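You operate a simulated robot arm through the tools that you are given. There is no shell and no other tool. Be economical: measure what you need, move in short steps, check, and stop when the job is done.

You are at the controls of a simulated two-armed robot. One attempt, no reset.

## Task
Pick up the orange cassette from the clear stretch of the work table with one hand, pass it to the other hand and put it on the felt mat. Set down upright: cassette.
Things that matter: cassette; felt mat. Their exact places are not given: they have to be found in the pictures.

The check looks at the end state, three seconds after you hand in, the way a careful person would. Anything else that was tipped, shoved, dropped, spilled or broken makes it a failure.

## Robot
Two 7-joint arms with two-finger parallel grippers on one trunk, on a base that drives. Base frame: it is fixed to the floor where the robot stands at the start and does not move with it; the origin is under the middle of the robot, x ahead of it, y to its left, z up; the surface under the hand at the start is at about z = 0.8. Lengths are in m, angles in degrees, forces in N, time in s.
The left shoulder is at the start at [0.077, 0.182, 1.062], the right one opposite. With the tool pointing down near the work surface each hand reaches from about 0.32 to 0.76 m from the robot's upright axis, wherever it stands, measured 20 degrees to its own side. Places, roughly: felt mat (16x18 cm) [3.6, -2.22, 0.88]. Payload 3.91 kg a hand.
The tool frame of a hand sits at the grasp point between the pads (the TCP): z along the fingers, y along the line on which they close. The tips reach 0.03 m beyond it. The gripper opens to 0.11 m. The fingers are 0.02 m wide and 0.01 m thick; the gripper's body (0.048 by 0.112 m) begins 0.055 m behind the TCP.
Orientation is that of the tool frame in the base frame, as a unit quaternion [x, y, z, w]. With the fingers straight down and closing along the base's y, the tool's x points along the base's -x, its y along +y and its z along -z.

## Interface
- The arms move only by the tool nudge_tool. It takes "left_commands", "right_commands" or both (then of equal length, played together; a hand with none holds still); each is a list of rows, each a list of 6 numbers: the shift along the base's x, y, z in units of 300 mm (1.0 is 300 mm), then the turn, a rotation vector about the base's x, y, z in units of 120 degrees (1.0 is 120 degrees). In form: [[x, y, z, ax, ay, az], ...]. A call has 1 to 20 rows; each row is the pose to reach, as a shift and turn from the pose commanded when the call began. "left_fingers" and "right_fingers" are, for a hand that has rows, the gripper command, from -1 (shut) to 1 (fully open), values between in proportion, set as the call begins (left out, the last holds). A call with a number of a shift or a turn outside -1 to 1 is refused whole. Rows are played at 5 a second. More than 0.05 m and 8.6 degrees between two rows, or a gripper value outside its range, and nothing of the call is played. Where a pose cannot be reached the arm comes as near as it can. A force on the tool above 40 N (or 10 N above the force at the start of the call, whichever is more), or a blocked arm, ends the call early, and 0.2 s more pass. Each finger travels about 0.072 m/s and halts on what it meets, pressing with about 23 N; the grip force reading is that of the motor and also rises with nothing between the fingers. The clock runs only during rows and for 0.2 s after the last one: add rows that repeat a pose to give the fingers time. The reply holds the time, the measured pose of the TCP, the force on the tool along the base axes, the opening and the grip force, in the units named above and with some noise, with the torque about the TCP (base axes, N m) and any sound that the robot's microphone picked up, and new pictures: "pictures" is both (left out), scene, wrist or none (wrist: the cameras of the hands that moved).
- Cameras (640 x 400 px; columns grow to the right, rows downward): "scene" is now at [0.22, -0.0215, 1.242]; the picture's right is [-0.26, -0.97, 0.00], its down [-0.62, 0.17, -0.77] and it looks along [0.74, -0.20, -0.64] (base axes); focal length 214 px, centre (320, 200). "left" rides on the left gripper at [0.072, -0.017, -0.103] in its tool frame; the picture's right is [0.23, 0.97, 0.00], its down [-0.76, 0.18, -0.62] and it looks along [-0.61, 0.14, 0.78] (tool axes); focal length 222 px, centre (320, 200). "right" rides on the right gripper at [0.072, 0.017, -0.103] in its tool frame; the picture's right is [-0.23, 0.97, 0.00], its down [-0.76, -0.18, -0.62] and it looks along [-0.61, -0.14, 0.78] (tool axes); focal length 222 px, centre (320, 200).
- move_column(by): slides the trunk up (or, below 0, down) by that many m; the arms and the scene camera ride with it, the base frame stays. It gives what a move gives, with no picture.
- base_move(legs): drives the robot by 1 to 6 legs, each [ahead, left, turn to the left] in m, m and degrees, along the robot's own axes; the way and the turn of a leg run together, so that a leg with both is an arc; at most 1.5 m and 180 degrees a leg. The arms and the cameras ride along, it lands a little off, and it stops where it bumps. It gives what a move gives, and a new picture of the scene camera.
- head_to(pan, tilt): turns the head with the scene camera to pan (to the left, within 80 degrees either way) and tilt (down, from -29 to 69), counted from straight ahead of the robot. It gives what a move gives, and a new picture of the scene camera.
- measure_at(camera, pixels): for up to 12 pixels [column, row] of the newest picture of that camera ("zoom" is the newest enlarged one), the place [x, y, z] in the base frame of the surface seen there, good to about 0.002 m. It takes no simulated time.
- zoom(camera, box): a new picture of the part [left, top, right, bottom] of that camera's present view, enlarged. It takes no simulated time.
- finish_job(): hands the job in; it is judged then, once.

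Keep the steps short. Do not move on a guess: measure, check each grasp and each placing, and mend mistakes. In all there are 80 turns and 260 pictures (those below and enlarged ones count). Leave the grippers open and the arms clear of the work at the hand-in unless told otherwise, and finish with a single line.

The tools are called after ">>>" as a command line: name --argument value ..., lists and objects as JSON in quotes. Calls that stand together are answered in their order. nudge_tool: Moves the arms, as the interface text tells. Its arguments: {"type":"object","properties":{"left_commands":{"type":"array"},"left_fingers":{"type":"number"},"right_commands":{"type":"array"},"right_fingers":{"type":"number"},"pictures":{"type":"string","enum":["both","scene","wrist","none"]}},"required":[]} The other tools are called the same way: move_column (by) slides the trunk up or down; base_move (legs) drives the base; head_to (pan, tilt) turns the head that bears the scene camera; measure_at (camera, pixels) gives the place of the surface under pixels of a picture; zoom (camera, box) takes an enlarged picture of a part of a camera's view; finish_job () hands the job in.

At the start:

```text
t: 0.0
left_position: [0.4281, 0.0578, 1.115]
left_tool_rot: [0.0, 1.0, 0.0, 0.0]
left_wrist_force: [0.5, 1.4, -0.1]
left_ft_torque: [0.02, 0.04, 0.0]
left_width: 0.1099
left_grasp_force: 0.1
right_position: [0.4189, -0.3501, 1.0381]
right_tool_rot: [0.0, 1.0, 0.0, 0.001]
right_wrist_force: [0.5, 0.6, 0.2]
right_ft_torque: [0.0, 0.0, 0.03]
right_width: 0.1101
right_grasp_force: 0.2
trunk travel left (down, up): [-0.325, 0.189]
robot x, y, heading: [-0.0011, -0.0002, -0.0]
head pan, tilt: [-15.1, 40.0]
```

scene: 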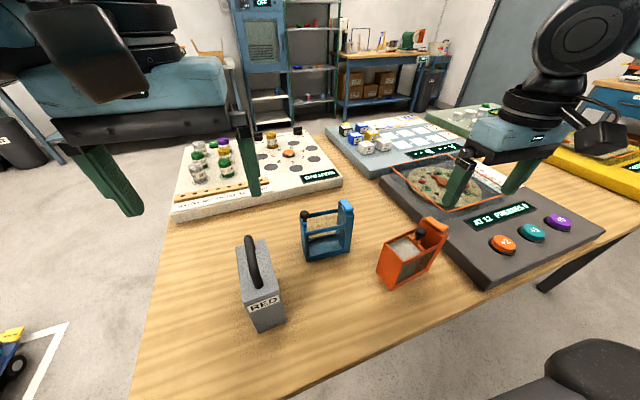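
right: 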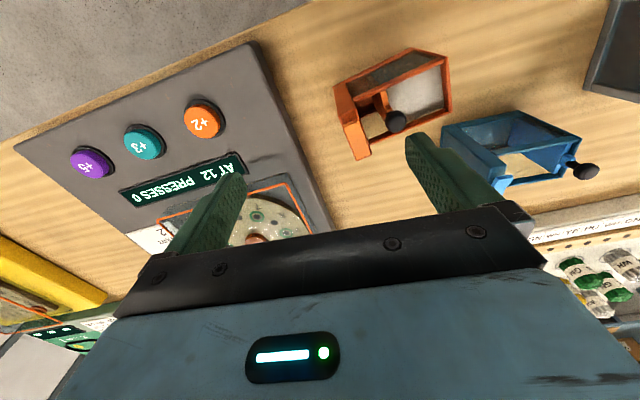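
left: 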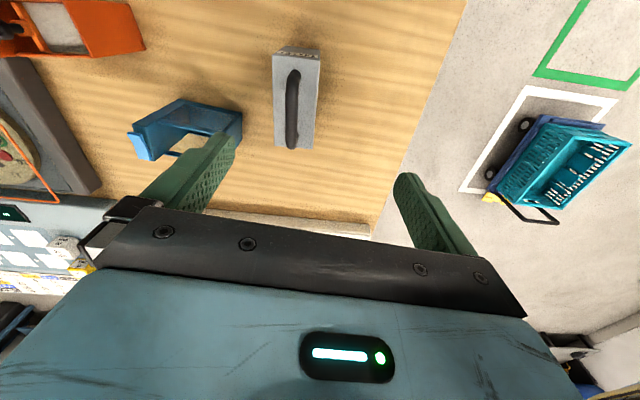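

The orange cassette is at about (410,255) in the scene picture, with the blue one beside it. I'll zoom in on it with the scene and right cameras.

>>> zoom --camera "scene" --box '[340, 190, 480, 300]'

>>> zoom --camera "right" --box '[310, 30, 480, 170]'

>>> measure_at --camera "scene" --pixels '[[389, 290], [378, 270], [402, 240], [433, 218], [446, 232], [425, 265], [412, 268], [350, 330], [418, 233], [389, 262]]'

```text
3.64 times, centred on (410, 245) of scene
```

zoom: 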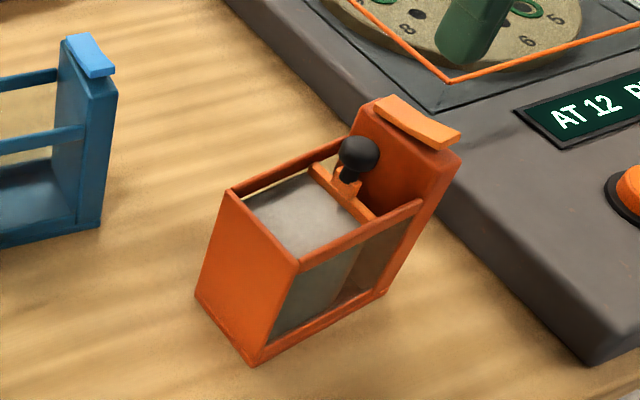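

```text
2.86 times, centred on (395, 100) of right
```

zoom: 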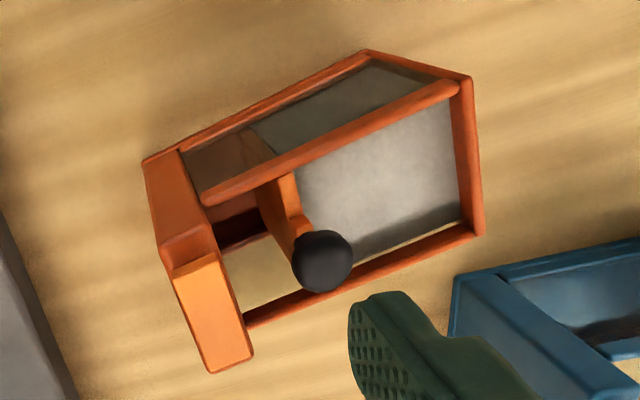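

```text
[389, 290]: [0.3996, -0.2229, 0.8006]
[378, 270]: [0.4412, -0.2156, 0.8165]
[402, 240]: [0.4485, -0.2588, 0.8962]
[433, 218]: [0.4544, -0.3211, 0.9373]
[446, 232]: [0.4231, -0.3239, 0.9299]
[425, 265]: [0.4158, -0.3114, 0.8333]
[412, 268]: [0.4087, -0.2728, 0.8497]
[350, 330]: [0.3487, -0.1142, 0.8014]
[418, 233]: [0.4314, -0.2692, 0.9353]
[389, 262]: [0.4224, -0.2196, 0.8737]
```

I'll measure the cassette's corners, walls, lip and knob in finer detail from the right-camera zoom.

>>> measure_at --camera "zoom" --pixels '[[147, 160], [366, 53], [468, 80], [480, 232], [190, 268], [245, 362], [215, 300], [320, 255], [202, 200], [250, 318], [455, 90], [340, 145]]'

>>> zoom --camera "scene" --box '[370, 205, 460, 295]'

```text
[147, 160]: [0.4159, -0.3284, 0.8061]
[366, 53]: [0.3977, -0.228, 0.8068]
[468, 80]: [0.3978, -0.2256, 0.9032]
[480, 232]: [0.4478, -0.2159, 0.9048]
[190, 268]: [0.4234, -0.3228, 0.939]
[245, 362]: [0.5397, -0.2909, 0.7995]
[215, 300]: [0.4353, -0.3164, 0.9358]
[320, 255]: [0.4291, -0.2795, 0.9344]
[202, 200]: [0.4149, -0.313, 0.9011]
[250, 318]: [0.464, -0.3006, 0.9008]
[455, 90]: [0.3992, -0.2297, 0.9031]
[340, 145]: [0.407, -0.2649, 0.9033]
```

```text
4.44 times, centred on (415, 250) of scene
```

zoom: 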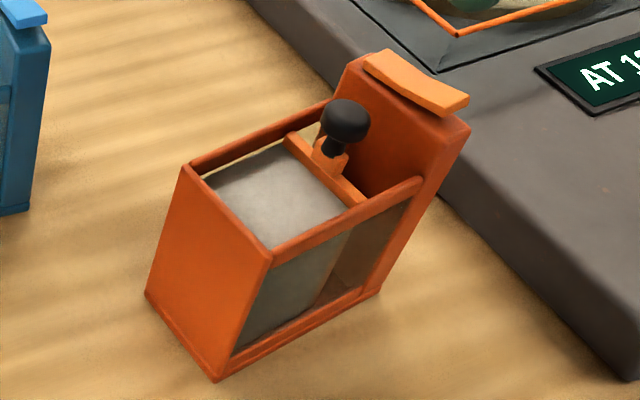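

The cassette's long axis runs along about (0.176, -0.984). It is 0.05 wide, 0.103 long and has a tall end wall up to z≈0.938 at the right. The right hand will grip across that tall end from above. First I turn the right hand 100° and bring it over the wall, staying high.

>>> nudge_tool --right_commands '[[0.006, 0.011, 0, 0, 0, 0.0694], [0.011, 0.022, 0, 0, 0, 0.1389], [0.017, 0.034, 0, 0, 0, 0.2083], [0.022, 0.045, 0, 0, 0, 0.2778], [0.028, 0.056, 0, 0, 0, 0.3472], [0.033, 0.067, 0, 0, 0, 0.4167], [0.039, 0.079, 0, 0, 0, 0.4861], [0.044, 0.09, 0, 0, 0, 0.5555], [0.05, 0.101, 0, 0, 0, 0.625], [0.055, 0.112, 0, 0, 0, 0.6944], [0.061, 0.124, 0, 0, 0, 0.7639], [0.066, 0.135, 0, 0, 0, 0.8333], [0.066, 0.135, 0, 0, 0, 0.8333]]' --right_fingers 1

```text
t: 2.8
left_position: [0.4276, 0.0584, 1.1143]
left_tool_rot: [-0.001, 1.0, 0.001, 0.001]
left_wrist_force: [-0.6, -1.2, -0.5]
left_ft_torque: [0.04, -0.01, 0.0]
left_width: 0.1102
left_grasp_force: 0.0
right_position: [0.4387, -0.3089, 1.0401]
right_tool_rot: [0.767, -0.642, -0.001, 0.0]
right_wrist_force: [-0.3, 0.1, 0.0]
right_ft_torque: [0.01, 0.03, -0.03]
right_width: 0.11
right_grasp_force: 0.0
trunk travel left (down, up): [-0.325, 0.189]
robot x, y, heading: [-0.0015, 0.0016, -0.1]
head pan, tilt: [-15.1, 40.0]
```

scene: 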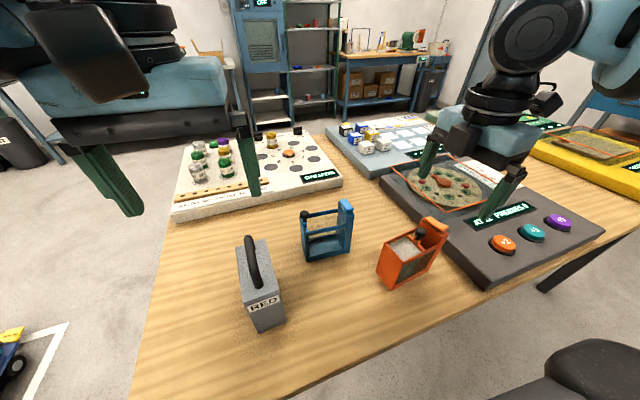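
right: 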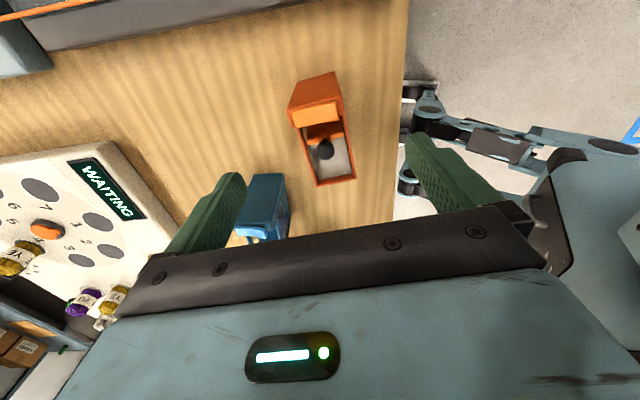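

The hand is above the wall and the cassette lies between the fingers in the right view. I'll re-measure the wall and lip from this view before descending.

>>> zoom --camera "right" --box '[270, 60, 370, 195]'

>>> measure_at --camera "right" --pixels '[[295, 108], [318, 113], [338, 108], [291, 85], [334, 73], [325, 148], [318, 183], [353, 177], [304, 130], [343, 120]]'

```text
2.96 times, centred on (320, 128) of right
```

zoom: 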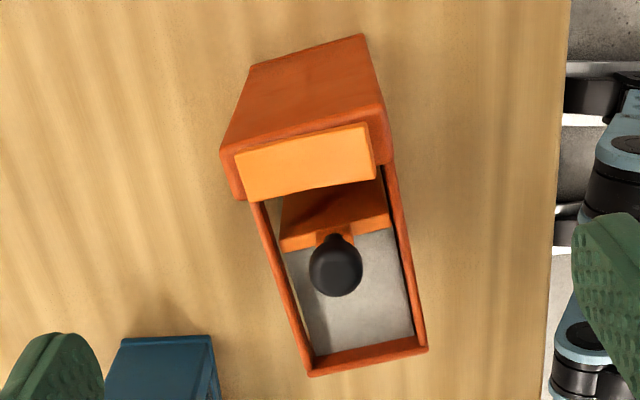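

```text
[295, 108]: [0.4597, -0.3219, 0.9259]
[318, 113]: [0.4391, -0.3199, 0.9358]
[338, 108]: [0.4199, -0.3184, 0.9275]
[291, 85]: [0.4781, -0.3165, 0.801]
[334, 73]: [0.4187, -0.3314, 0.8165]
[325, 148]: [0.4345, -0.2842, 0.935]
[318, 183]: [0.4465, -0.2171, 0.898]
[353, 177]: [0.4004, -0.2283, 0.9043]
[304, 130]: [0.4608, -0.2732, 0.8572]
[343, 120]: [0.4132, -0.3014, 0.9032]
```

The wall's top centre is about (0.440, -0.319) and the highest part is at z≈0.939. I descend to TCP z≈0.893, which leaves the palm about 9 mm above the lip. Fingers stay open.

>>> nudge_tool --right_commands '[[0.003, -0.01, -0.1, 0, 0, 0], [0.003, -0.01, -0.2, 0, 0, 0], [0.003, -0.01, -0.3, 0, 0, 0], [0.003, -0.01, -0.37, 0, 0, 0], [0.003, -0.01, -0.43, 0, 0, 0], [0.003, -0.01, -0.485, 0, 0, 0], [0.003, -0.01, -0.485, 0, 0, 0]]'

```text
t: 4.4
left_position: [0.4277, 0.0588, 1.1147]
left_tool_rot: [0.0, 1.0, 0.0, -0.001]
left_wrist_force: [-0.3, -0.4, 0.3]
left_ft_torque: [-0.01, 0.0, -0.01]
left_width: 0.1099
left_grasp_force: 0.0
right_position: [0.4401, -0.3109, 0.8919]
right_tool_rot: [0.766, -0.643, 0.0, 0.0]
right_wrist_force: [1.1, -0.9, 0.0]
right_ft_torque: [-0.01, -0.01, 0.0]
right_width: 0.1099
right_grasp_force: 0.1
trunk travel left (down, up): [-0.325, 0.189]
robot x, y, heading: [0.0025, 0.0013, 0.3]
head pan, tilt: [-15.1, 40.0]
```

scene: 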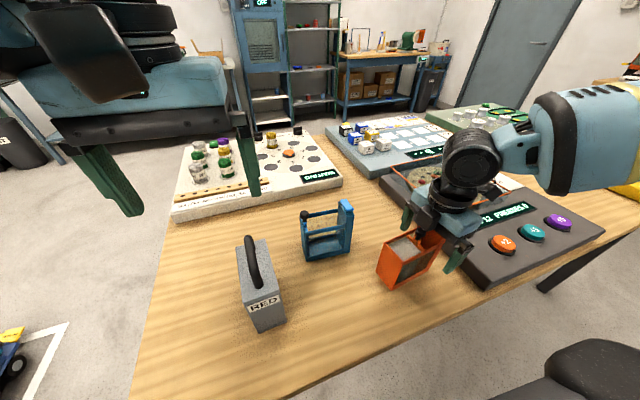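
right: 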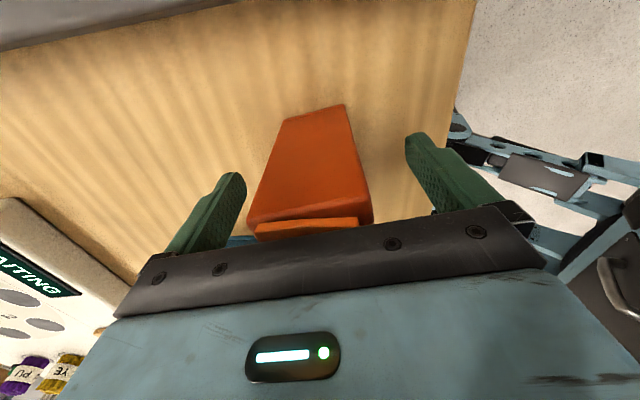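

The wall sits between the fingers with no contact. Now I close the gripper, with repeat rows to give the fingers time.

>>> nudge_tool --right_commands '[[0, 0, 0, 0, 0, 0], [0, 0, 0, 0, 0, 0], [0, 0, 0, 0, 0, 0], [0, 0, 0, 0, 0, 0], [0, 0, 0, 0, 0, 0], [0, 0, 0, 0, 0, 0]]' --right_fingers -1

```text
t: 5.8
left_position: [0.4275, 0.0584, 1.1151]
left_tool_rot: [0.0, 1.0, 0.0, 0.0]
left_wrist_force: [0.2, 0.3, -0.5]
left_ft_torque: [-0.02, 0.0, 0.0]
left_width: 0.1099
left_grasp_force: 0.1
right_position: [0.4399, -0.3116, 0.8926]
right_tool_rot: [0.766, -0.643, -0.001, 0.0]
right_wrist_force: [1.2, -1.0, 0.9]
right_ft_torque: [-0.17, -0.01, 0.07]
right_width: 0.055
right_grasp_force: 22.7
trunk travel left (down, up): [-0.325, 0.189]
robot x, y, heading: [-0.0007, -0.0006, 0.1]
head pan, tilt: [-15.1, 40.0]
```

scene: 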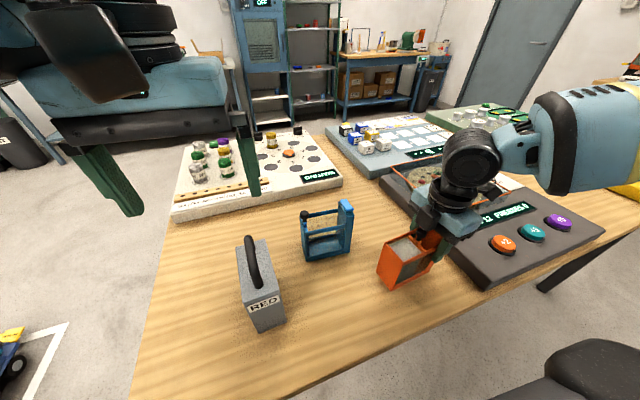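
right: 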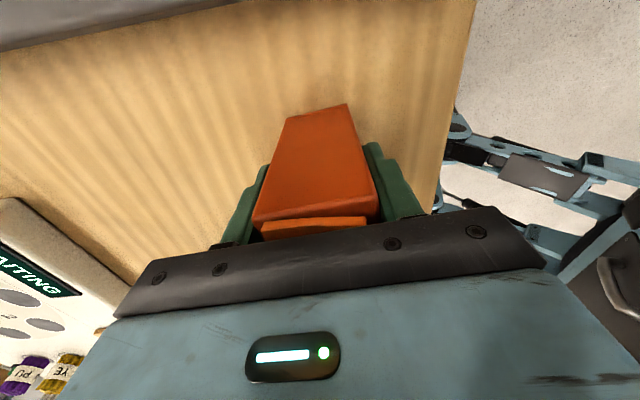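

The fingers hold at 0.055 m with 22.7 N. I lift slightly, by 3 cm, to test the grasp.

>>> nudge_tool --right_commands '[[0, 0, 0.03, 0, 0, 0], [0, 0, 0.06, 0, 0, 0], [0, 0, 0.1, 0, 0, 0], [0, 0, 0.1, 0, 0, 0]]'

>>> zoom --camera "scene" --box '[340, 170, 500, 300]'

```text
t: 6.8
left_position: [0.4293, 0.0586, 1.1149]
left_tool_rot: [0.0, 1.0, 0.0, 0.0]
left_wrist_force: [0.7, -0.5, 0.5]
left_ft_torque: [0.01, -0.01, -0.01]
left_width: 0.1102
left_grasp_force: 0.0
right_position: [0.4401, -0.3135, 0.9225]
right_tool_rot: [0.766, -0.643, 0.001, 0.0]
right_wrist_force: [-0.3, -0.1, -4.6]
right_ft_torque: [-0.11, 0.0, -0.03]
right_width: 0.0552
right_grasp_force: 23.2
trunk travel left (down, up): [-0.325, 0.189]
robot x, y, heading: [-0.0031, -0.0013, -0.1]
head pan, tilt: [-15.1, 40.0]
```

scene: 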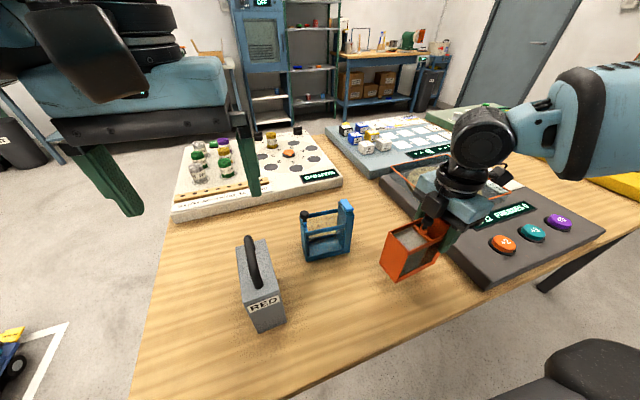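
right: 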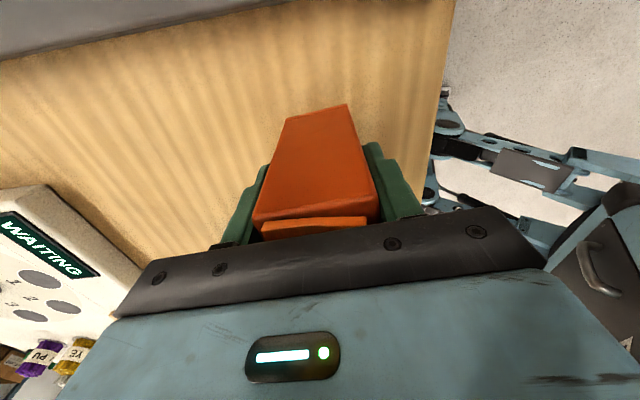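

```text
3.08 times, centred on (420, 235) of scene
```

zoom: 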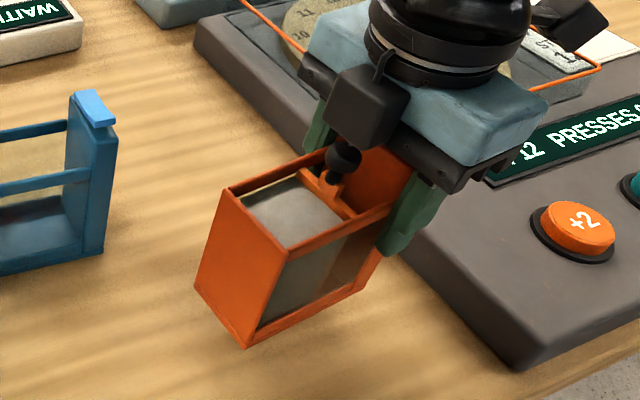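

The cassette is lifted level, weighing about 4.6 N. Now I raise the right hand to z≈1.08, straightening the cassette by 10°. At the same time the left hand turns to a 45° tilt with its fingers pointing down and to the right.

>>> nudge_tool --right_commands '[[0, 0, 0.044, 0, 0, -0.007], [0, 0, 0.088, 0, 0, -0.014], [0, 0, 0.131, 0, 0, -0.021], [0, 0, 0.175, 0, 0, -0.028], [0, 0, 0.219, 0, 0, -0.035], [0, 0, 0.263, 0, 0, -0.042], [0, 0, 0.306, 0, 0, -0.049], [0, 0, 0.35, 0, 0, -0.056], [0, 0, 0.394, 0, 0, -0.063], [0, 0, 0.438, 0, 0, -0.07], [0, 0, 0.481, 0, 0, -0.077], [0, 0, 0.525, 0, 0, -0.0833], [0, 0, 0.525, 0, 0, -0.0833]]' --left_commands '[[0.006, 0.0115, 0.018, -0.0244, 0.0244, 0.059], [0.012, 0.023, 0.036, -0.0489, 0.0489, 0.118], [0.0175, 0.0345, 0.054, -0.0733, 0.0733, 0.1769], [0.023, 0.046, 0.072, -0.0977, 0.0977, 0.2359], [0.029, 0.0575, 0.09, -0.1221, 0.1221, 0.2949], [0.035, 0.069, 0.1085, -0.1466, 0.1466, 0.3539], [0.041, 0.0805, 0.1265, -0.171, 0.171, 0.4128], [0.047, 0.092, 0.1445, -0.1954, 0.1954, 0.4718], [0.0525, 0.1035, 0.163, -0.2198, 0.2198, 0.5308], [0.058, 0.115, 0.181, -0.2443, 0.2443, 0.5898], [0.064, 0.1265, 0.199, -0.2687, 0.2687, 0.6487], [0.07, 0.138, 0.217, -0.2931, 0.2931, 0.7077], [0.07, 0.138, 0.217, -0.2931, 0.2931, 0.7077]]' --left_fingers 1

```text
t: 9.6
left_position: [0.45, 0.1002, 1.1794]
left_tool_rot: [0.654, -0.652, 0.271, 0.271]
left_wrist_force: [0.1, -0.7, -1.0]
left_ft_torque: [0.03, 0.01, 0.04]
left_width: 0.1103
left_grasp_force: 0.1
right_position: [0.4411, -0.3118, 1.0808]
right_tool_rot: [-0.707, 0.707, 0.0, 0.0]
right_wrist_force: [-0.7, -0.2, -3.1]
right_ft_torque: [-0.09, 0.0, 0.01]
right_width: 0.055
right_grasp_force: 22.8
trunk travel left (down, up): [-0.325, 0.189]
robot x, y, heading: [0.0004, -0.0002, -0.1]
head pan, tilt: [-15.1, 40.0]
```

scene: 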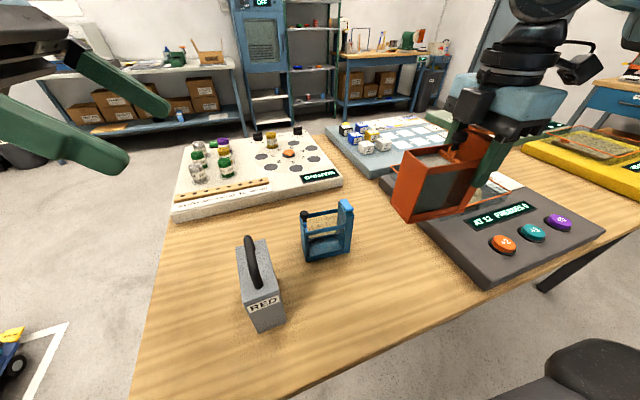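
right: 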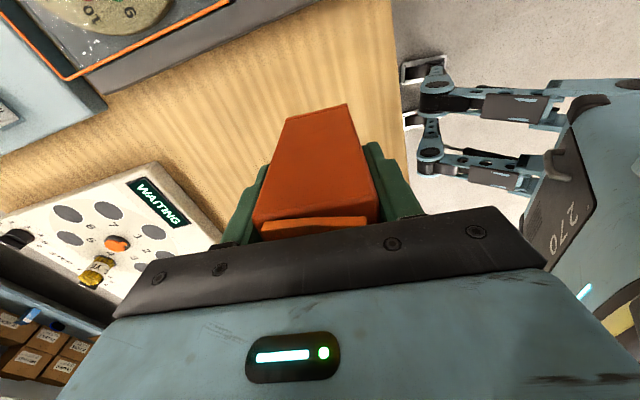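
left: 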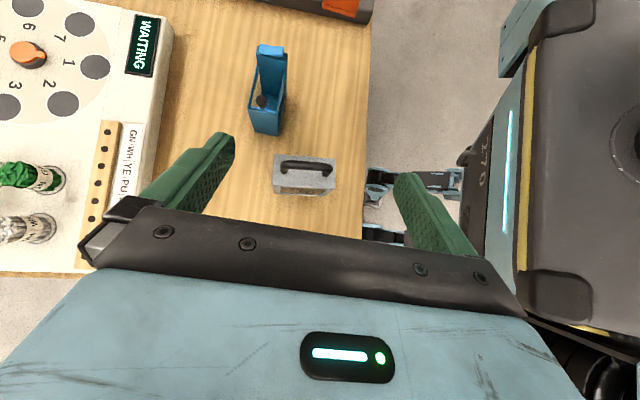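

Both poses were reached. I bring the right hand with the cassette to y=-0.12. The cassette's near end will then be at y≈-0.03, clear of the left fingertips.

>>> nudge_tool --right_commands '[[0.005, 0.1, 0, 0, 0, 0], [0.01, 0.2, 0, 0, 0, 0], [0.015, 0.3, 0, 0, 0, 0], [0.02, 0.4, 0, 0, 0, 0], [0.025, 0.5, 0, 0, 0, 0], [0.03, 0.58, 0, 0, 0, 0], [0.03, 0.64, 0, 0, 0, 0], [0.03, 0.64, 0, 0, 0, 0], [0.03, 0.64, 0, 0, 0, 0]]' --left_commands '[[0, 0, 0, 0, 0, 0], [0, 0, 0, 0, 0, 0], [0, 0, 0, 0, 0, 0], [0, 0, 0, 0, 0, 0], [0, 0, 0, 0, 0, 0], [0, 0, 0, 0, 0, 0], [0, 0, 0, 0, 0, 0], [0, 0, 0, 0, 0, 0], [0, 0, 0, 0, 0, 0]]'

```text
t: 11.6
left_position: [0.45, 0.1004, 1.1787]
left_tool_rot: [0.654, -0.653, 0.271, 0.27]
left_wrist_force: [-0.5, -1.1, -0.6]
left_ft_torque: [0.02, 0.0, 0.0]
left_width: 0.1099
left_grasp_force: 0.0
right_position: [0.4524, -0.1312, 1.08]
right_tool_rot: [0.707, -0.707, -0.001, -0.001]
right_wrist_force: [1.0, 0.0, -3.9]
right_ft_torque: [-0.05, -0.02, 0.01]
right_width: 0.0552
right_grasp_force: 23.1
right hand out of reach, approached as far as the arm can: row 7, 8, 9
trunk travel left (down, up): [-0.325, 0.189]
robot x, y, heading: [0.0015, -0.0003, -0.1]
head pan, tilt: [-15.1, 40.0]
```

scene: 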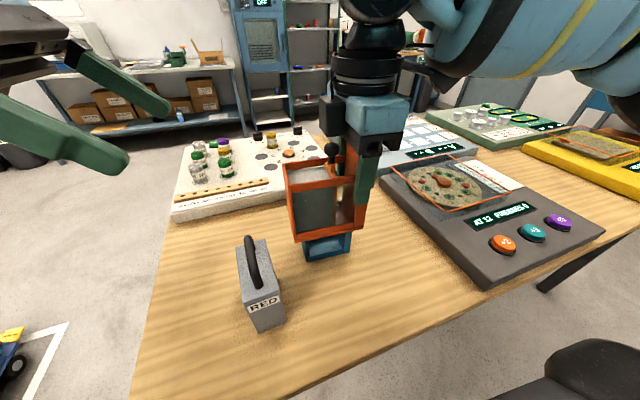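
right: 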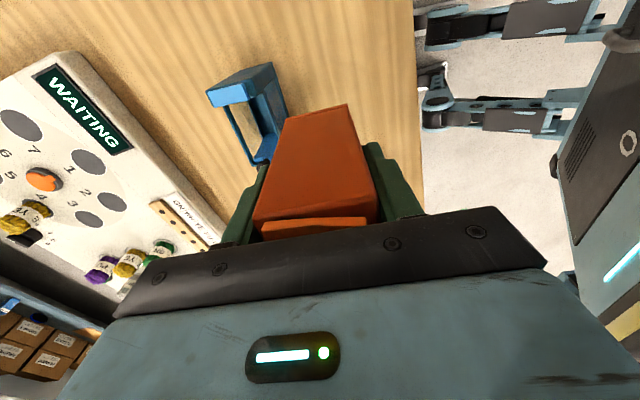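
left: 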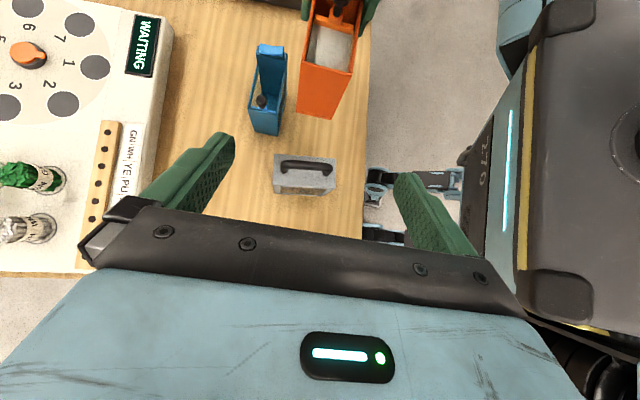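

The right hand stopped at y=-0.131, at its reach limit, which is fine. I measure where the cassette is now.

>>> measure_at --camera "scene" --pixels '[[287, 170], [297, 240], [333, 236], [340, 190], [300, 186], [318, 163], [360, 227]]'

>>> zoom --camera "scene" --box '[260, 110, 420, 260]'

>>> measure_at --camera "left" --pixels '[[299, 110], [331, 117], [334, 70], [302, 67], [315, 90], [353, 73], [308, 25]]'

```text
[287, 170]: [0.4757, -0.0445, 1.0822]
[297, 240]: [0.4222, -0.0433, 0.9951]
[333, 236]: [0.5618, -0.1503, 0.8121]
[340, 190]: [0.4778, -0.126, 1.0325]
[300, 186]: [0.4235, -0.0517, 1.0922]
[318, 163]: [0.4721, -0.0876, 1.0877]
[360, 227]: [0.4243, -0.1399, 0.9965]
```

```text
2.67 times, centred on (340, 185) of scene
```

zoom: 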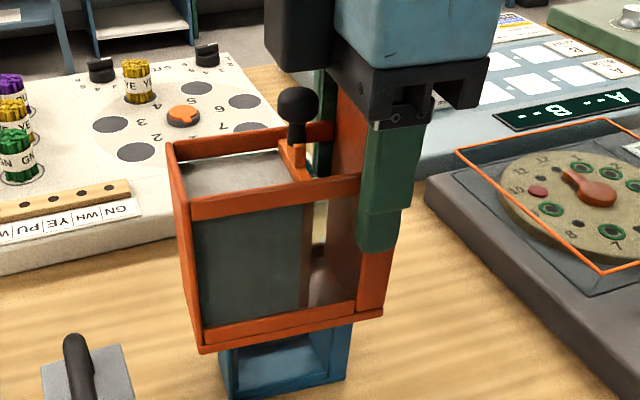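

```text
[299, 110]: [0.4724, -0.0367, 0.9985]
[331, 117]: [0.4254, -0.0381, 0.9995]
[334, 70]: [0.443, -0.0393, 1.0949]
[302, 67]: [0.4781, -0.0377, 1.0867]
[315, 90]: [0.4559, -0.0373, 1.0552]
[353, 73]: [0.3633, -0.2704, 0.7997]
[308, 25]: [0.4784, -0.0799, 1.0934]
```

I check how far the black cube on the right hand's left side sticks out, since the left hand's camera will pass near it.

>>> measure_at --camera "zoom" --pixels '[[268, 50], [290, 20], [325, 30], [325, 65], [300, 105], [272, 5]]'

>>> measure_at --camera "scene" --pixels '[[324, 100], [324, 112], [340, 105], [335, 130], [400, 60], [425, 65], [410, 85], [350, 50]]'

```text
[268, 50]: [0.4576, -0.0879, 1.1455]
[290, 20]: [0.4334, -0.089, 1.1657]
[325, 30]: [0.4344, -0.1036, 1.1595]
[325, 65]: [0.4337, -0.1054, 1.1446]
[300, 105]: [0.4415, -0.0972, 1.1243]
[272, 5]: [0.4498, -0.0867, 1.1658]
```

```text
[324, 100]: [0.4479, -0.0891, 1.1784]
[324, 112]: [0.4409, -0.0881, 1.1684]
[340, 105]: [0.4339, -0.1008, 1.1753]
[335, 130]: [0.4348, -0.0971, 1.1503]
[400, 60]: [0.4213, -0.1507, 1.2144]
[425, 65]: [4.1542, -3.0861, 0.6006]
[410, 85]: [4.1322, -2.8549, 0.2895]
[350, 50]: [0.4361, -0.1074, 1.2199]
```

The cube reaches y≈-0.087, which leaves about 2.5 cm to the left camera. I move the left hand to a pre-grasp pose 10 cm back along its fingers.

>>> nudge_tool --left_commands '[[0, -0.08, -0.04, 0, 0, 0], [0, -0.15, -0.08, 0, 0, 0], [0, -0.22, -0.12, 0, 0, 0], [0, -0.278, -0.153, 0, 0, 0], [0, -0.278, -0.153, 0, 0, 0]]'

```text
t: 12.8
left_position: [0.4502, 0.0174, 1.1339]
left_tool_rot: [-0.653, 0.654, -0.27, -0.271]
left_wrist_force: [-0.6, 0.1, -0.1]
left_ft_torque: [0.03, -0.01, -0.01]
left_width: 0.1099
left_grasp_force: 0.1
right_position: [0.4495, -0.131, 1.0814]
right_tool_rot: [0.707, -0.707, 0.0, -0.001]
right_wrist_force: [0.6, 0.1, -3.4]
right_ft_torque: [-0.09, -0.01, -0.02]
right_width: 0.0549
right_grasp_force: 23.3
trunk travel left (down, up): [-0.325, 0.189]
robot x, y, heading: [0.0005, 0.0, 0.1]
head pan, tilt: [-15.1, 40.0]
```

scene: 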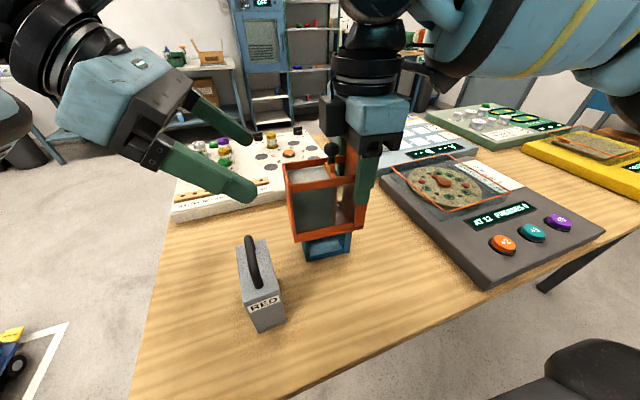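
left: 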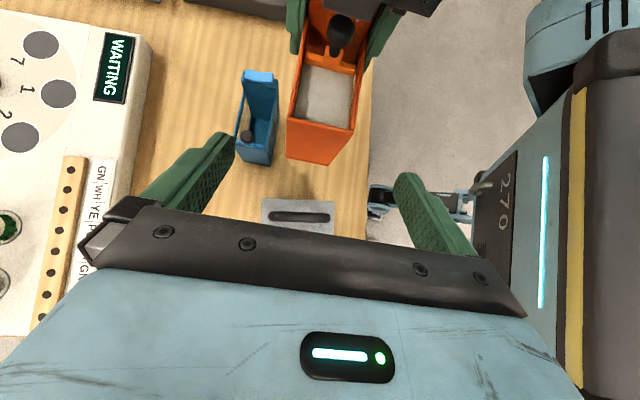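

The two hands are lined up. I advance 10 cm along the finger direction in small steps with the fingers open.

>>> nudge_tool --left_commands '[[0, -0.05, -0.05, 0, 0, 0], [0, -0.1, -0.1, 0, 0, 0], [0, -0.15, -0.15, 0, 0, 0], [0, -0.2, -0.2, 0, 0, 0], [0, -0.238, -0.239, 0, 0, 0], [0, -0.238, -0.239, 0, 0, 0]]'

>>> zoom --camera "scene" --box '[160, 60, 440, 260]'

```text
t: 14.2
left_position: [0.4499, -0.0554, 1.0628]
left_tool_rot: [0.654, -0.653, 0.271, 0.27]
left_wrist_force: [-1.1, 0.9, 0.1]
left_ft_torque: [0.01, 0.04, 0.04]
left_width: 0.11
left_grasp_force: 0.1
right_position: [0.4505, -0.1317, 1.0804]
right_tool_rot: [0.707, -0.707, 0.0, -0.001]
right_wrist_force: [0.2, 0.0, -3.7]
right_ft_torque: [-0.06, -0.01, 0.0]
right_width: 0.0551
right_grasp_force: 22.7
trunk travel left (down, up): [-0.325, 0.189]
robot x, y, heading: [-0.0035, -0.001, -0.1]
head pan, tilt: [-15.1, 40.0]
```

scene: 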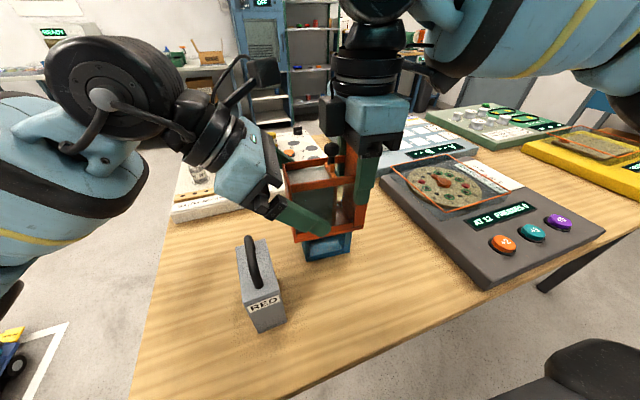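
left: 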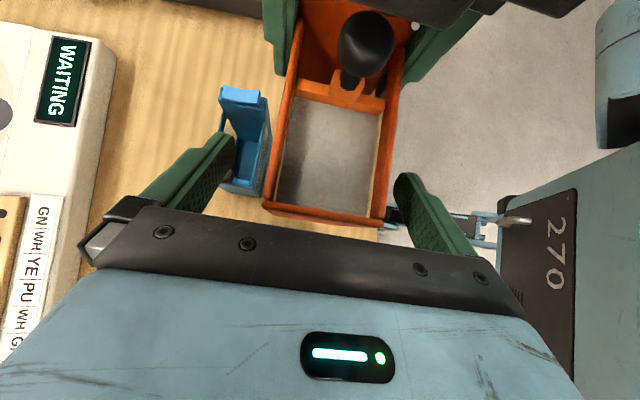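

```text
2.00 times, centred on (300, 160) of scene
```

zoom: 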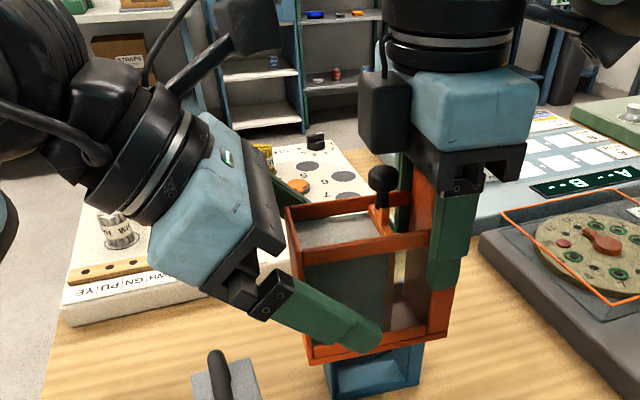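

The left fingers straddle the cassette's near end with both hands clear of each other. I close the left gripper while the right holds.

>>> nudge_tool --left_commands '[[0, 0, 0, 0, 0, 0], [0, 0, 0, 0, 0, 0], [0, 0, 0, 0, 0, 0], [0, 0, 0, 0, 0, 0], [0, 0, 0, 0, 0, 0], [0, 0, 0, 0, 0, 0]]' --left_fingers -1

>>> zoom --camera "scene" --box '[160, 60, 440, 260]'

```text
t: 15.6
left_position: [0.4507, -0.0555, 1.0626]
left_tool_rot: [-0.653, 0.653, -0.271, -0.27]
left_wrist_force: [-0.6, -0.7, -0.3]
left_ft_torque: [0.01, -0.24, 0.07]
left_width: 0.0549
left_grasp_force: 22.8
right_position: [0.4501, -0.1309, 1.0823]
right_tool_rot: [-0.707, 0.707, 0.0, 0.001]
right_wrist_force: [0.5, 0.9, -3.5]
right_ft_torque: [-0.05, 0.24, -0.16]
right_width: 0.0548
right_grasp_force: 22.8
trunk travel left (down, up): [-0.325, 0.189]
robot x, y, heading: [0.0011, 0.0011, -0.1]
head pan, tilt: [-15.1, 40.0]
```

scene: 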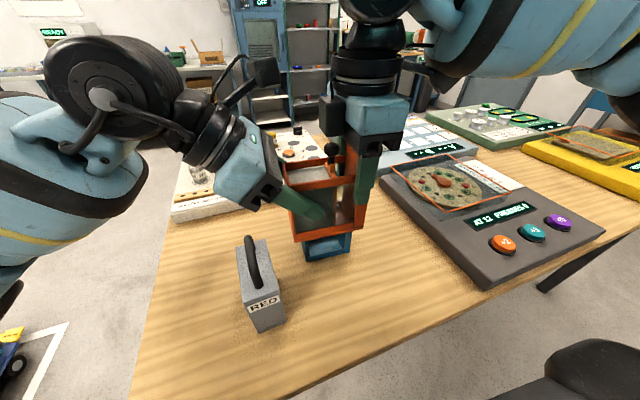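
left: 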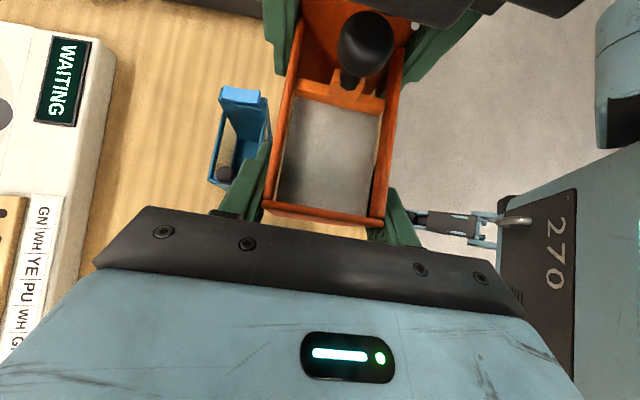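

```text
2.00 times, centred on (300, 160) of scene
```

zoom: 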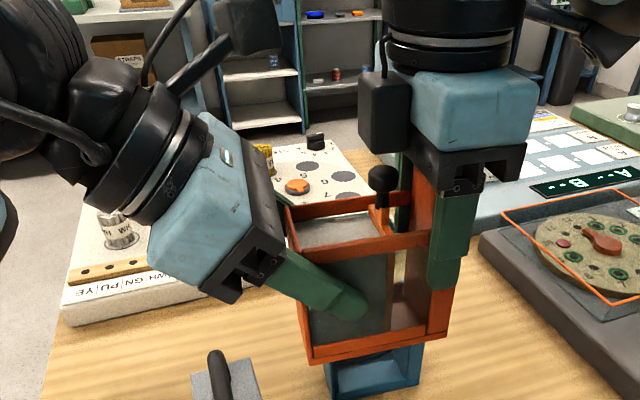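

The left hand holds at 0.0549 m with 22.8 N, and the torque is small. Now I open the right hand without moving it and check the left's load.

>>> nudge_tool --right_commands '[[0, 0, 0, 0, 0, 0], [0, 0, 0, 0, 0, 0], [0, 0, 0, 0, 0, 0], [0, 0, 0, 0, 0, 0], [0, 0, 0, 0, 0, 0]]' --right_fingers 1 --pictures "scene"

>>> zoom --camera "scene" --box '[160, 60, 440, 260]'

```text
t: 16.8
left_position: [0.4497, -0.0559, 1.063]
left_tool_rot: [0.654, -0.653, 0.272, 0.271]
left_wrist_force: [0.6, 0.5, 0.2]
left_ft_torque: [0.2, 0.0, 0.01]
left_width: 0.0549
left_grasp_force: 22.9
right_position: [0.4507, -0.1315, 1.0806]
right_tool_rot: [-0.707, 0.707, 0.001, 0.001]
right_wrist_force: [0.2, -0.3, 0.8]
right_ft_torque: [0.0, 0.02, 0.01]
right_width: 0.1099
right_grasp_force: 0.0
trunk travel left (down, up): [-0.325, 0.189]
robot x, y, heading: [-0.0006, 0.0002, 0.0]
head pan, tilt: [-15.1, 40.0]
```

scene: 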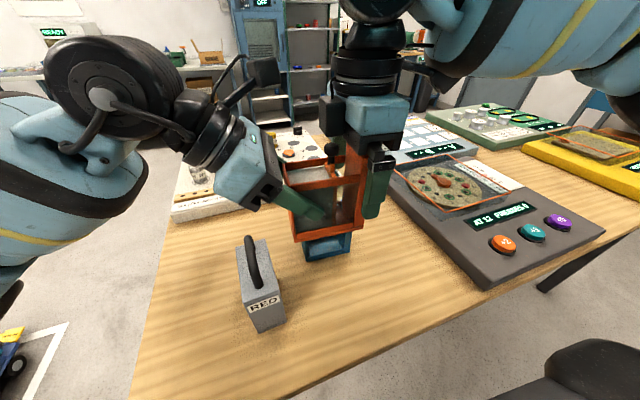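

```text
2.00 times, centred on (300, 160) of scene
```

zoom: 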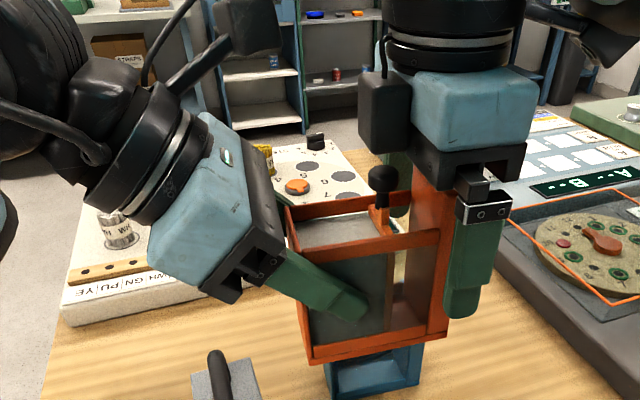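

The cassette stays level in the left hand. I take the right hand straight up, then off to the right.

>>> nudge_tool --right_commands '[[0, 0, 0.1, 0, 0, 0], [0, 0, 0.2, 0, 0, 0], [0, 0, 0.3, 0, 0, 0], [0, -0.02, 0.4, 0, 0, 0], [-0.02, -0.15, 0.4, 0, 0, 0], [-0.04, -0.3, 0.4, 0, 0, 0], [-0.06, -0.45, 0.4, 0, 0, 0], [-0.1, -0.6, 0.4, 0, 0, 0], [-0.15, -0.7, 0.4, 0, 0, 0], [-0.15, -0.7, 0.4, 0, 0, 0]]' --pictures "scene"

>>> zoom --camera "scene" --box '[160, 60, 440, 260]'

```text
t: 19.0
left_position: [0.4512, -0.0554, 1.0625]
left_tool_rot: [-0.653, 0.653, -0.27, -0.271]
left_wrist_force: [-0.4, -0.5, 0.4]
left_ft_torque: [0.19, 0.0, 0.0]
left_width: 0.0551
left_grasp_force: 23.2
right_position: [0.4072, -0.3431, 1.2022]
right_tool_rot: [0.707, -0.707, -0.001, 0.001]
right_wrist_force: [0.1, -0.6, 0.1]
right_ft_torque: [0.03, -0.01, -0.01]
right_width: 0.1101
right_grasp_force: 0.0
right hand out of reach, approached as far as the arm can: row 1, 2, 3, 4
trunk travel left (down, up): [-0.325, 0.189]
robot x, y, heading: [0.0029, 0.0001, -0.0]
head pan, tilt: [-15.1, 40.0]
```

scene: 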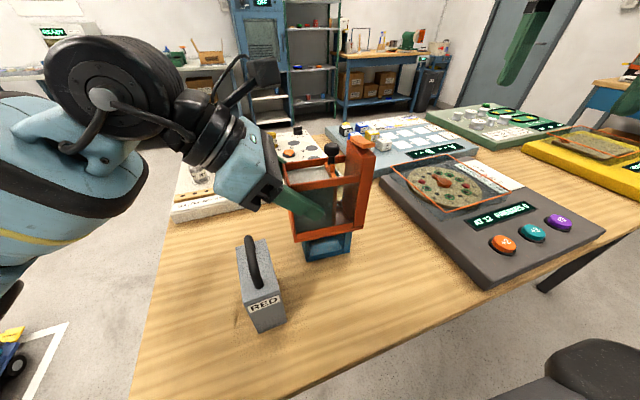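

```text
2.00 times, centred on (300, 160) of scene
```

zoom: 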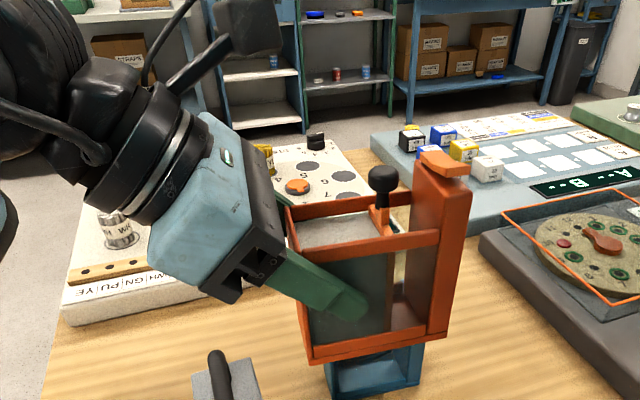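

The hand-over is done and the cassette is level. Now I look toward the mat, near (3.6, -2.22), with the head.

>>> head_to --pan -32 --tilt 12

>>> zoom --camera "scene" --box '[200, 80, 480, 260]'

```text
t: 19.9
left_position: [0.4505, -0.0544, 1.064]
left_tool_rot: [-0.653, 0.653, -0.27, -0.271]
left_wrist_force: [0.0, -0.7, -0.7]
left_ft_torque: [0.24, 0.0, -0.02]
left_width: 0.0548
left_grasp_force: 22.7
right_position: [0.4065, -0.343, 1.2023]
right_tool_rot: [0.708, -0.707, 0.0, 0.0]
right_wrist_force: [-0.8, -0.5, 0.6]
right_ft_torque: [0.0, -0.02, -0.01]
right_width: 0.1101
right_grasp_force: 0.0
trunk travel left (down, up): [-0.325, 0.189]
robot x, y, heading: [-0.0028, 0.0008, -0.0]
head pan, tilt: [-32.0, 12.0]
```

scene: 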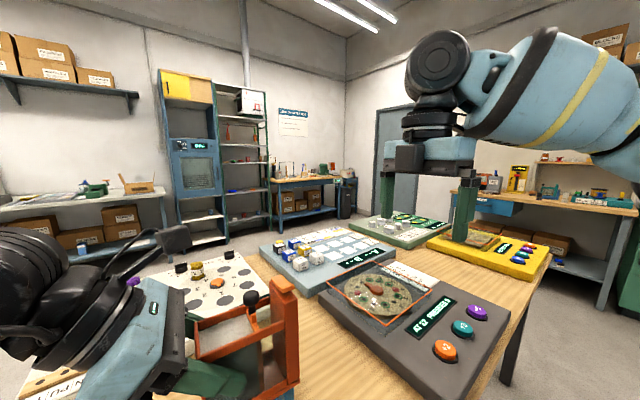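

```text
2.22 times, centred on (340, 170) of scene
```

zoom: 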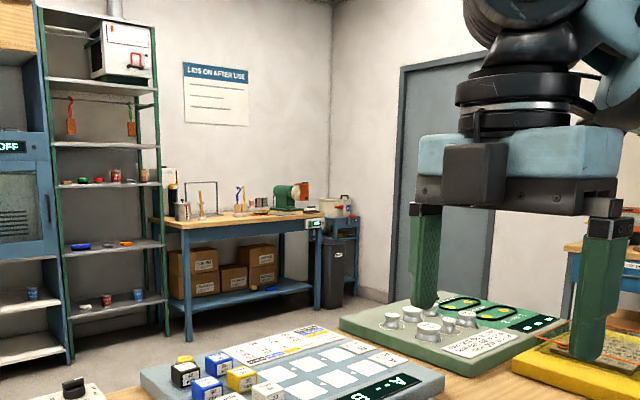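

>>> measure_at --camera "scene" --pixels '[[280, 181], [310, 178], [335, 176], [345, 185], [300, 210], [470, 205], [500, 197], [570, 203], [620, 213], [520, 385], [440, 240], [370, 240]]'

>>> zoom --camera "scene" --box '[260, 150, 360, 220]'

>>> zoom --camera "scene" --box '[440, 160, 640, 290]'

```text
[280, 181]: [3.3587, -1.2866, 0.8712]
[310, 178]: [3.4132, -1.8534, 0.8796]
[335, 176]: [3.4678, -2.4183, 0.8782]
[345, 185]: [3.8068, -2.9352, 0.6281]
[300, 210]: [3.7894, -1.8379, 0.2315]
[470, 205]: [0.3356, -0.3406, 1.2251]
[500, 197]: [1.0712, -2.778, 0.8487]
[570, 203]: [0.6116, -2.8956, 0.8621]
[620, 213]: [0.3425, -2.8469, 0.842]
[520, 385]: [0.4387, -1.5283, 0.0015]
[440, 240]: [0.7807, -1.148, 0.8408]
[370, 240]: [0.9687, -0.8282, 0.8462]
```

```text
5.71 times, centred on (310, 185) of scene
```

zoom: 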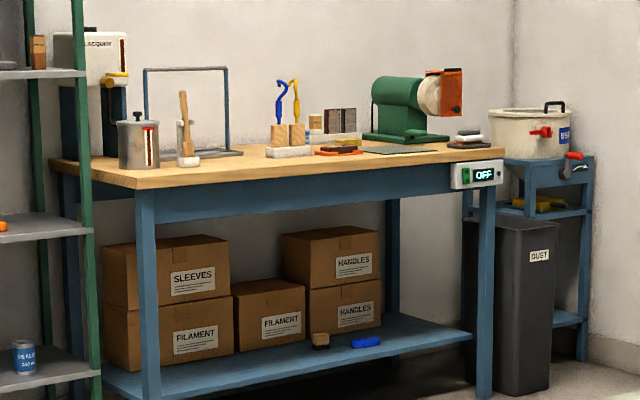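

```text
3.08 times, centred on (540, 225) of scene
```

zoom: 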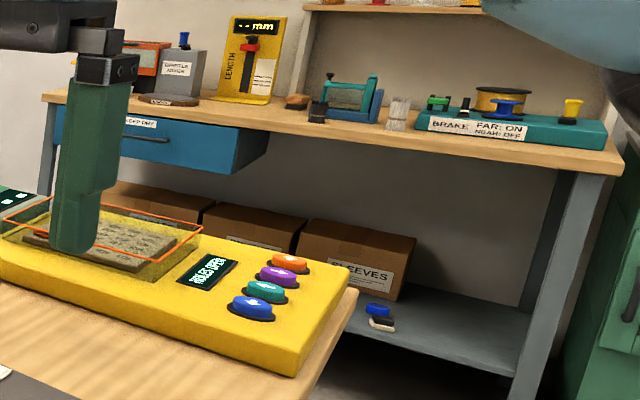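

The mat appears to be the grey sheet on the far bench, whose top is at z≈0.88 with its front edge at x≈3.4. To get there I must go round this table on its right side. I'll check the floor to the right and behind.

>>> head_to --pan -78 --tilt 30

```text
t: 21.1
left_position: [0.4511, -0.0561, 1.0632]
left_tool_rot: [0.653, -0.653, 0.271, 0.272]
left_wrist_force: [0.9, -0.5, 0.3]
left_ft_torque: [0.23, -0.03, -0.02]
left_width: 0.055
left_grasp_force: 22.5
right_position: [0.4077, -0.3434, 1.201]
right_tool_rot: [-0.707, 0.707, 0.0, 0.0]
right_wrist_force: [0.1, 0.2, 0.9]
right_ft_torque: [-0.01, 0.03, -0.01]
right_width: 0.1099
right_grasp_force: 0.0
trunk travel left (down, up): [-0.325, 0.189]
robot x, y, heading: [0.001, 0.003, 0.1]
head pan, tilt: [-78.0, 30.0]
```

scene: 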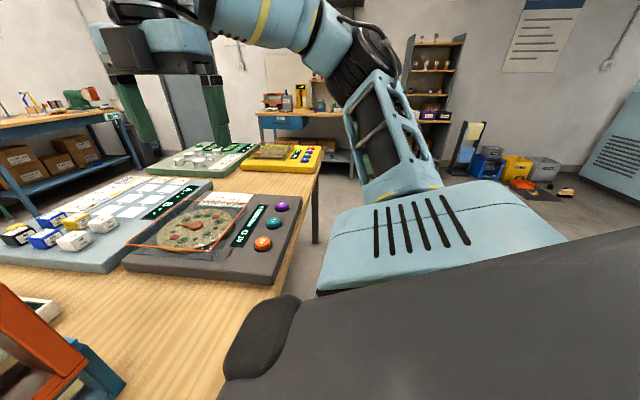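

>>> measure_at --camera "scene" --pixels '[[318, 176], [280, 290], [250, 330], [340, 190], [270, 112], [352, 150], [440, 175], [520, 190], [565, 192], [590, 180], [600, 205], [325, 260]]'

```text
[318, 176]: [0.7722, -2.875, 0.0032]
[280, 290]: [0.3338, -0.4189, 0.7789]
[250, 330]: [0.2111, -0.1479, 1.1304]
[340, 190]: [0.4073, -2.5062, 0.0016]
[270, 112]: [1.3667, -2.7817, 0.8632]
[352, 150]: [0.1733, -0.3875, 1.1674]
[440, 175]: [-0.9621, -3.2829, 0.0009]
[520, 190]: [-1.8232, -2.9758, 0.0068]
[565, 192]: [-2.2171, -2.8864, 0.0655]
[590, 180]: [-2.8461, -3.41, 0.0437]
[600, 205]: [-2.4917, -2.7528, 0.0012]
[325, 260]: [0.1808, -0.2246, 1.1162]
```

>>> measure_at --camera "scene" --pixels '[[313, 178], [319, 166], [305, 195], [316, 150], [250, 170], [322, 158], [255, 118], [130, 165], [160, 150], [120, 120]]'

>>> zoom --camera "scene" --box '[200, 80, 400, 240]'

```text
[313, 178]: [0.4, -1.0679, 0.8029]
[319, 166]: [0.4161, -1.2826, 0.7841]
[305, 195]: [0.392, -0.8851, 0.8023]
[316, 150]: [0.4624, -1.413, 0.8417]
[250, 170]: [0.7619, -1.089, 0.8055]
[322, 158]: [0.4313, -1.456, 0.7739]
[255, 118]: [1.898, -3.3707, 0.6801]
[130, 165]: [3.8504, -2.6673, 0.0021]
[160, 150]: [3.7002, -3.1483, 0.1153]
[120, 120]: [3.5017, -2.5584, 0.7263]
```

```text
2.50 times, centred on (300, 160) of scene
```

zoom: 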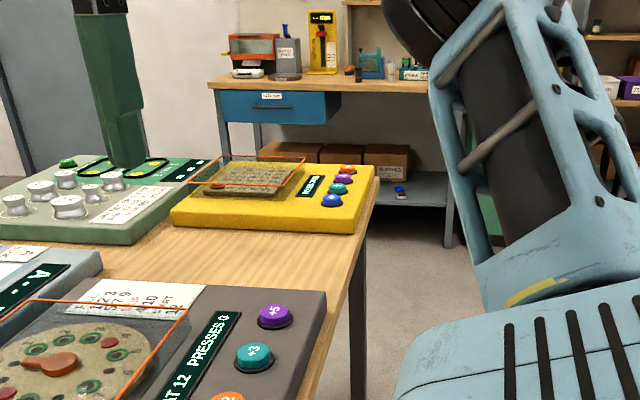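

The table's right end is at y≈-1.47 and the right-hand bench front is at y≈-2.75, so the aisle's middle is y≈-2.1. I raise the trunk so the cassette clears everything, then back off.

>>> move_column --by 0.12

>>> base_move --legs '[[-0.3, 0, 0], [0, -0.7, 0]]'

```text
t: 22.6
left_position: [0.4502, -0.055, 1.1809]
left_tool_rot: [-0.653, 0.653, -0.27, -0.272]
left_wrist_force: [0.0, 0.1, -4.6]
left_ft_torque: [0.19, 0.01, 0.05]
left_width: 0.055
left_grasp_force: 23.4
right_position: [0.4062, -0.3438, 1.3214]
right_tool_rot: [-0.707, 0.708, 0.001, 0.0]
right_wrist_force: [-0.7, -0.3, -0.2]
right_ft_torque: [-0.02, 0.02, -0.02]
right_width: 0.11
right_grasp_force: 0.0
trunk travel left (down, up): [-0.445, 0.069]
robot x, y, heading: [-0.0004, 0.0035, 0.1]
head pan, tilt: [-78.0, 30.0]
```

```text
t: 30.6
left_position: [0.1558, -0.7406, 1.1834]
left_tool_rot: [0.654, -0.653, 0.27, 0.271]
left_wrist_force: [-0.3, -0.7, -4.1]
left_ft_torque: [0.2, 0.01, -0.01]
left_width: 0.055
left_grasp_force: 22.6
right_position: [0.1117, -1.0281, 1.3223]
right_tool_rot: [-0.706, 0.708, 0.0, 0.0]
right_wrist_force: [0.4, 0.7, -0.2]
right_ft_torque: [-0.02, 0.03, -0.01]
right_width: 0.1098
right_grasp_force: 0.1
trunk travel left (down, up): [-0.445, 0.069]
robot x, y, heading: [-0.2934, -0.6821, 0.1]
head pan, tilt: [-78.0, 30.0]
```

scene: 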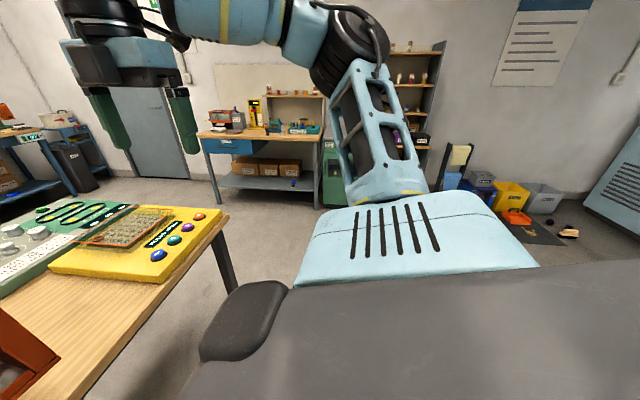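

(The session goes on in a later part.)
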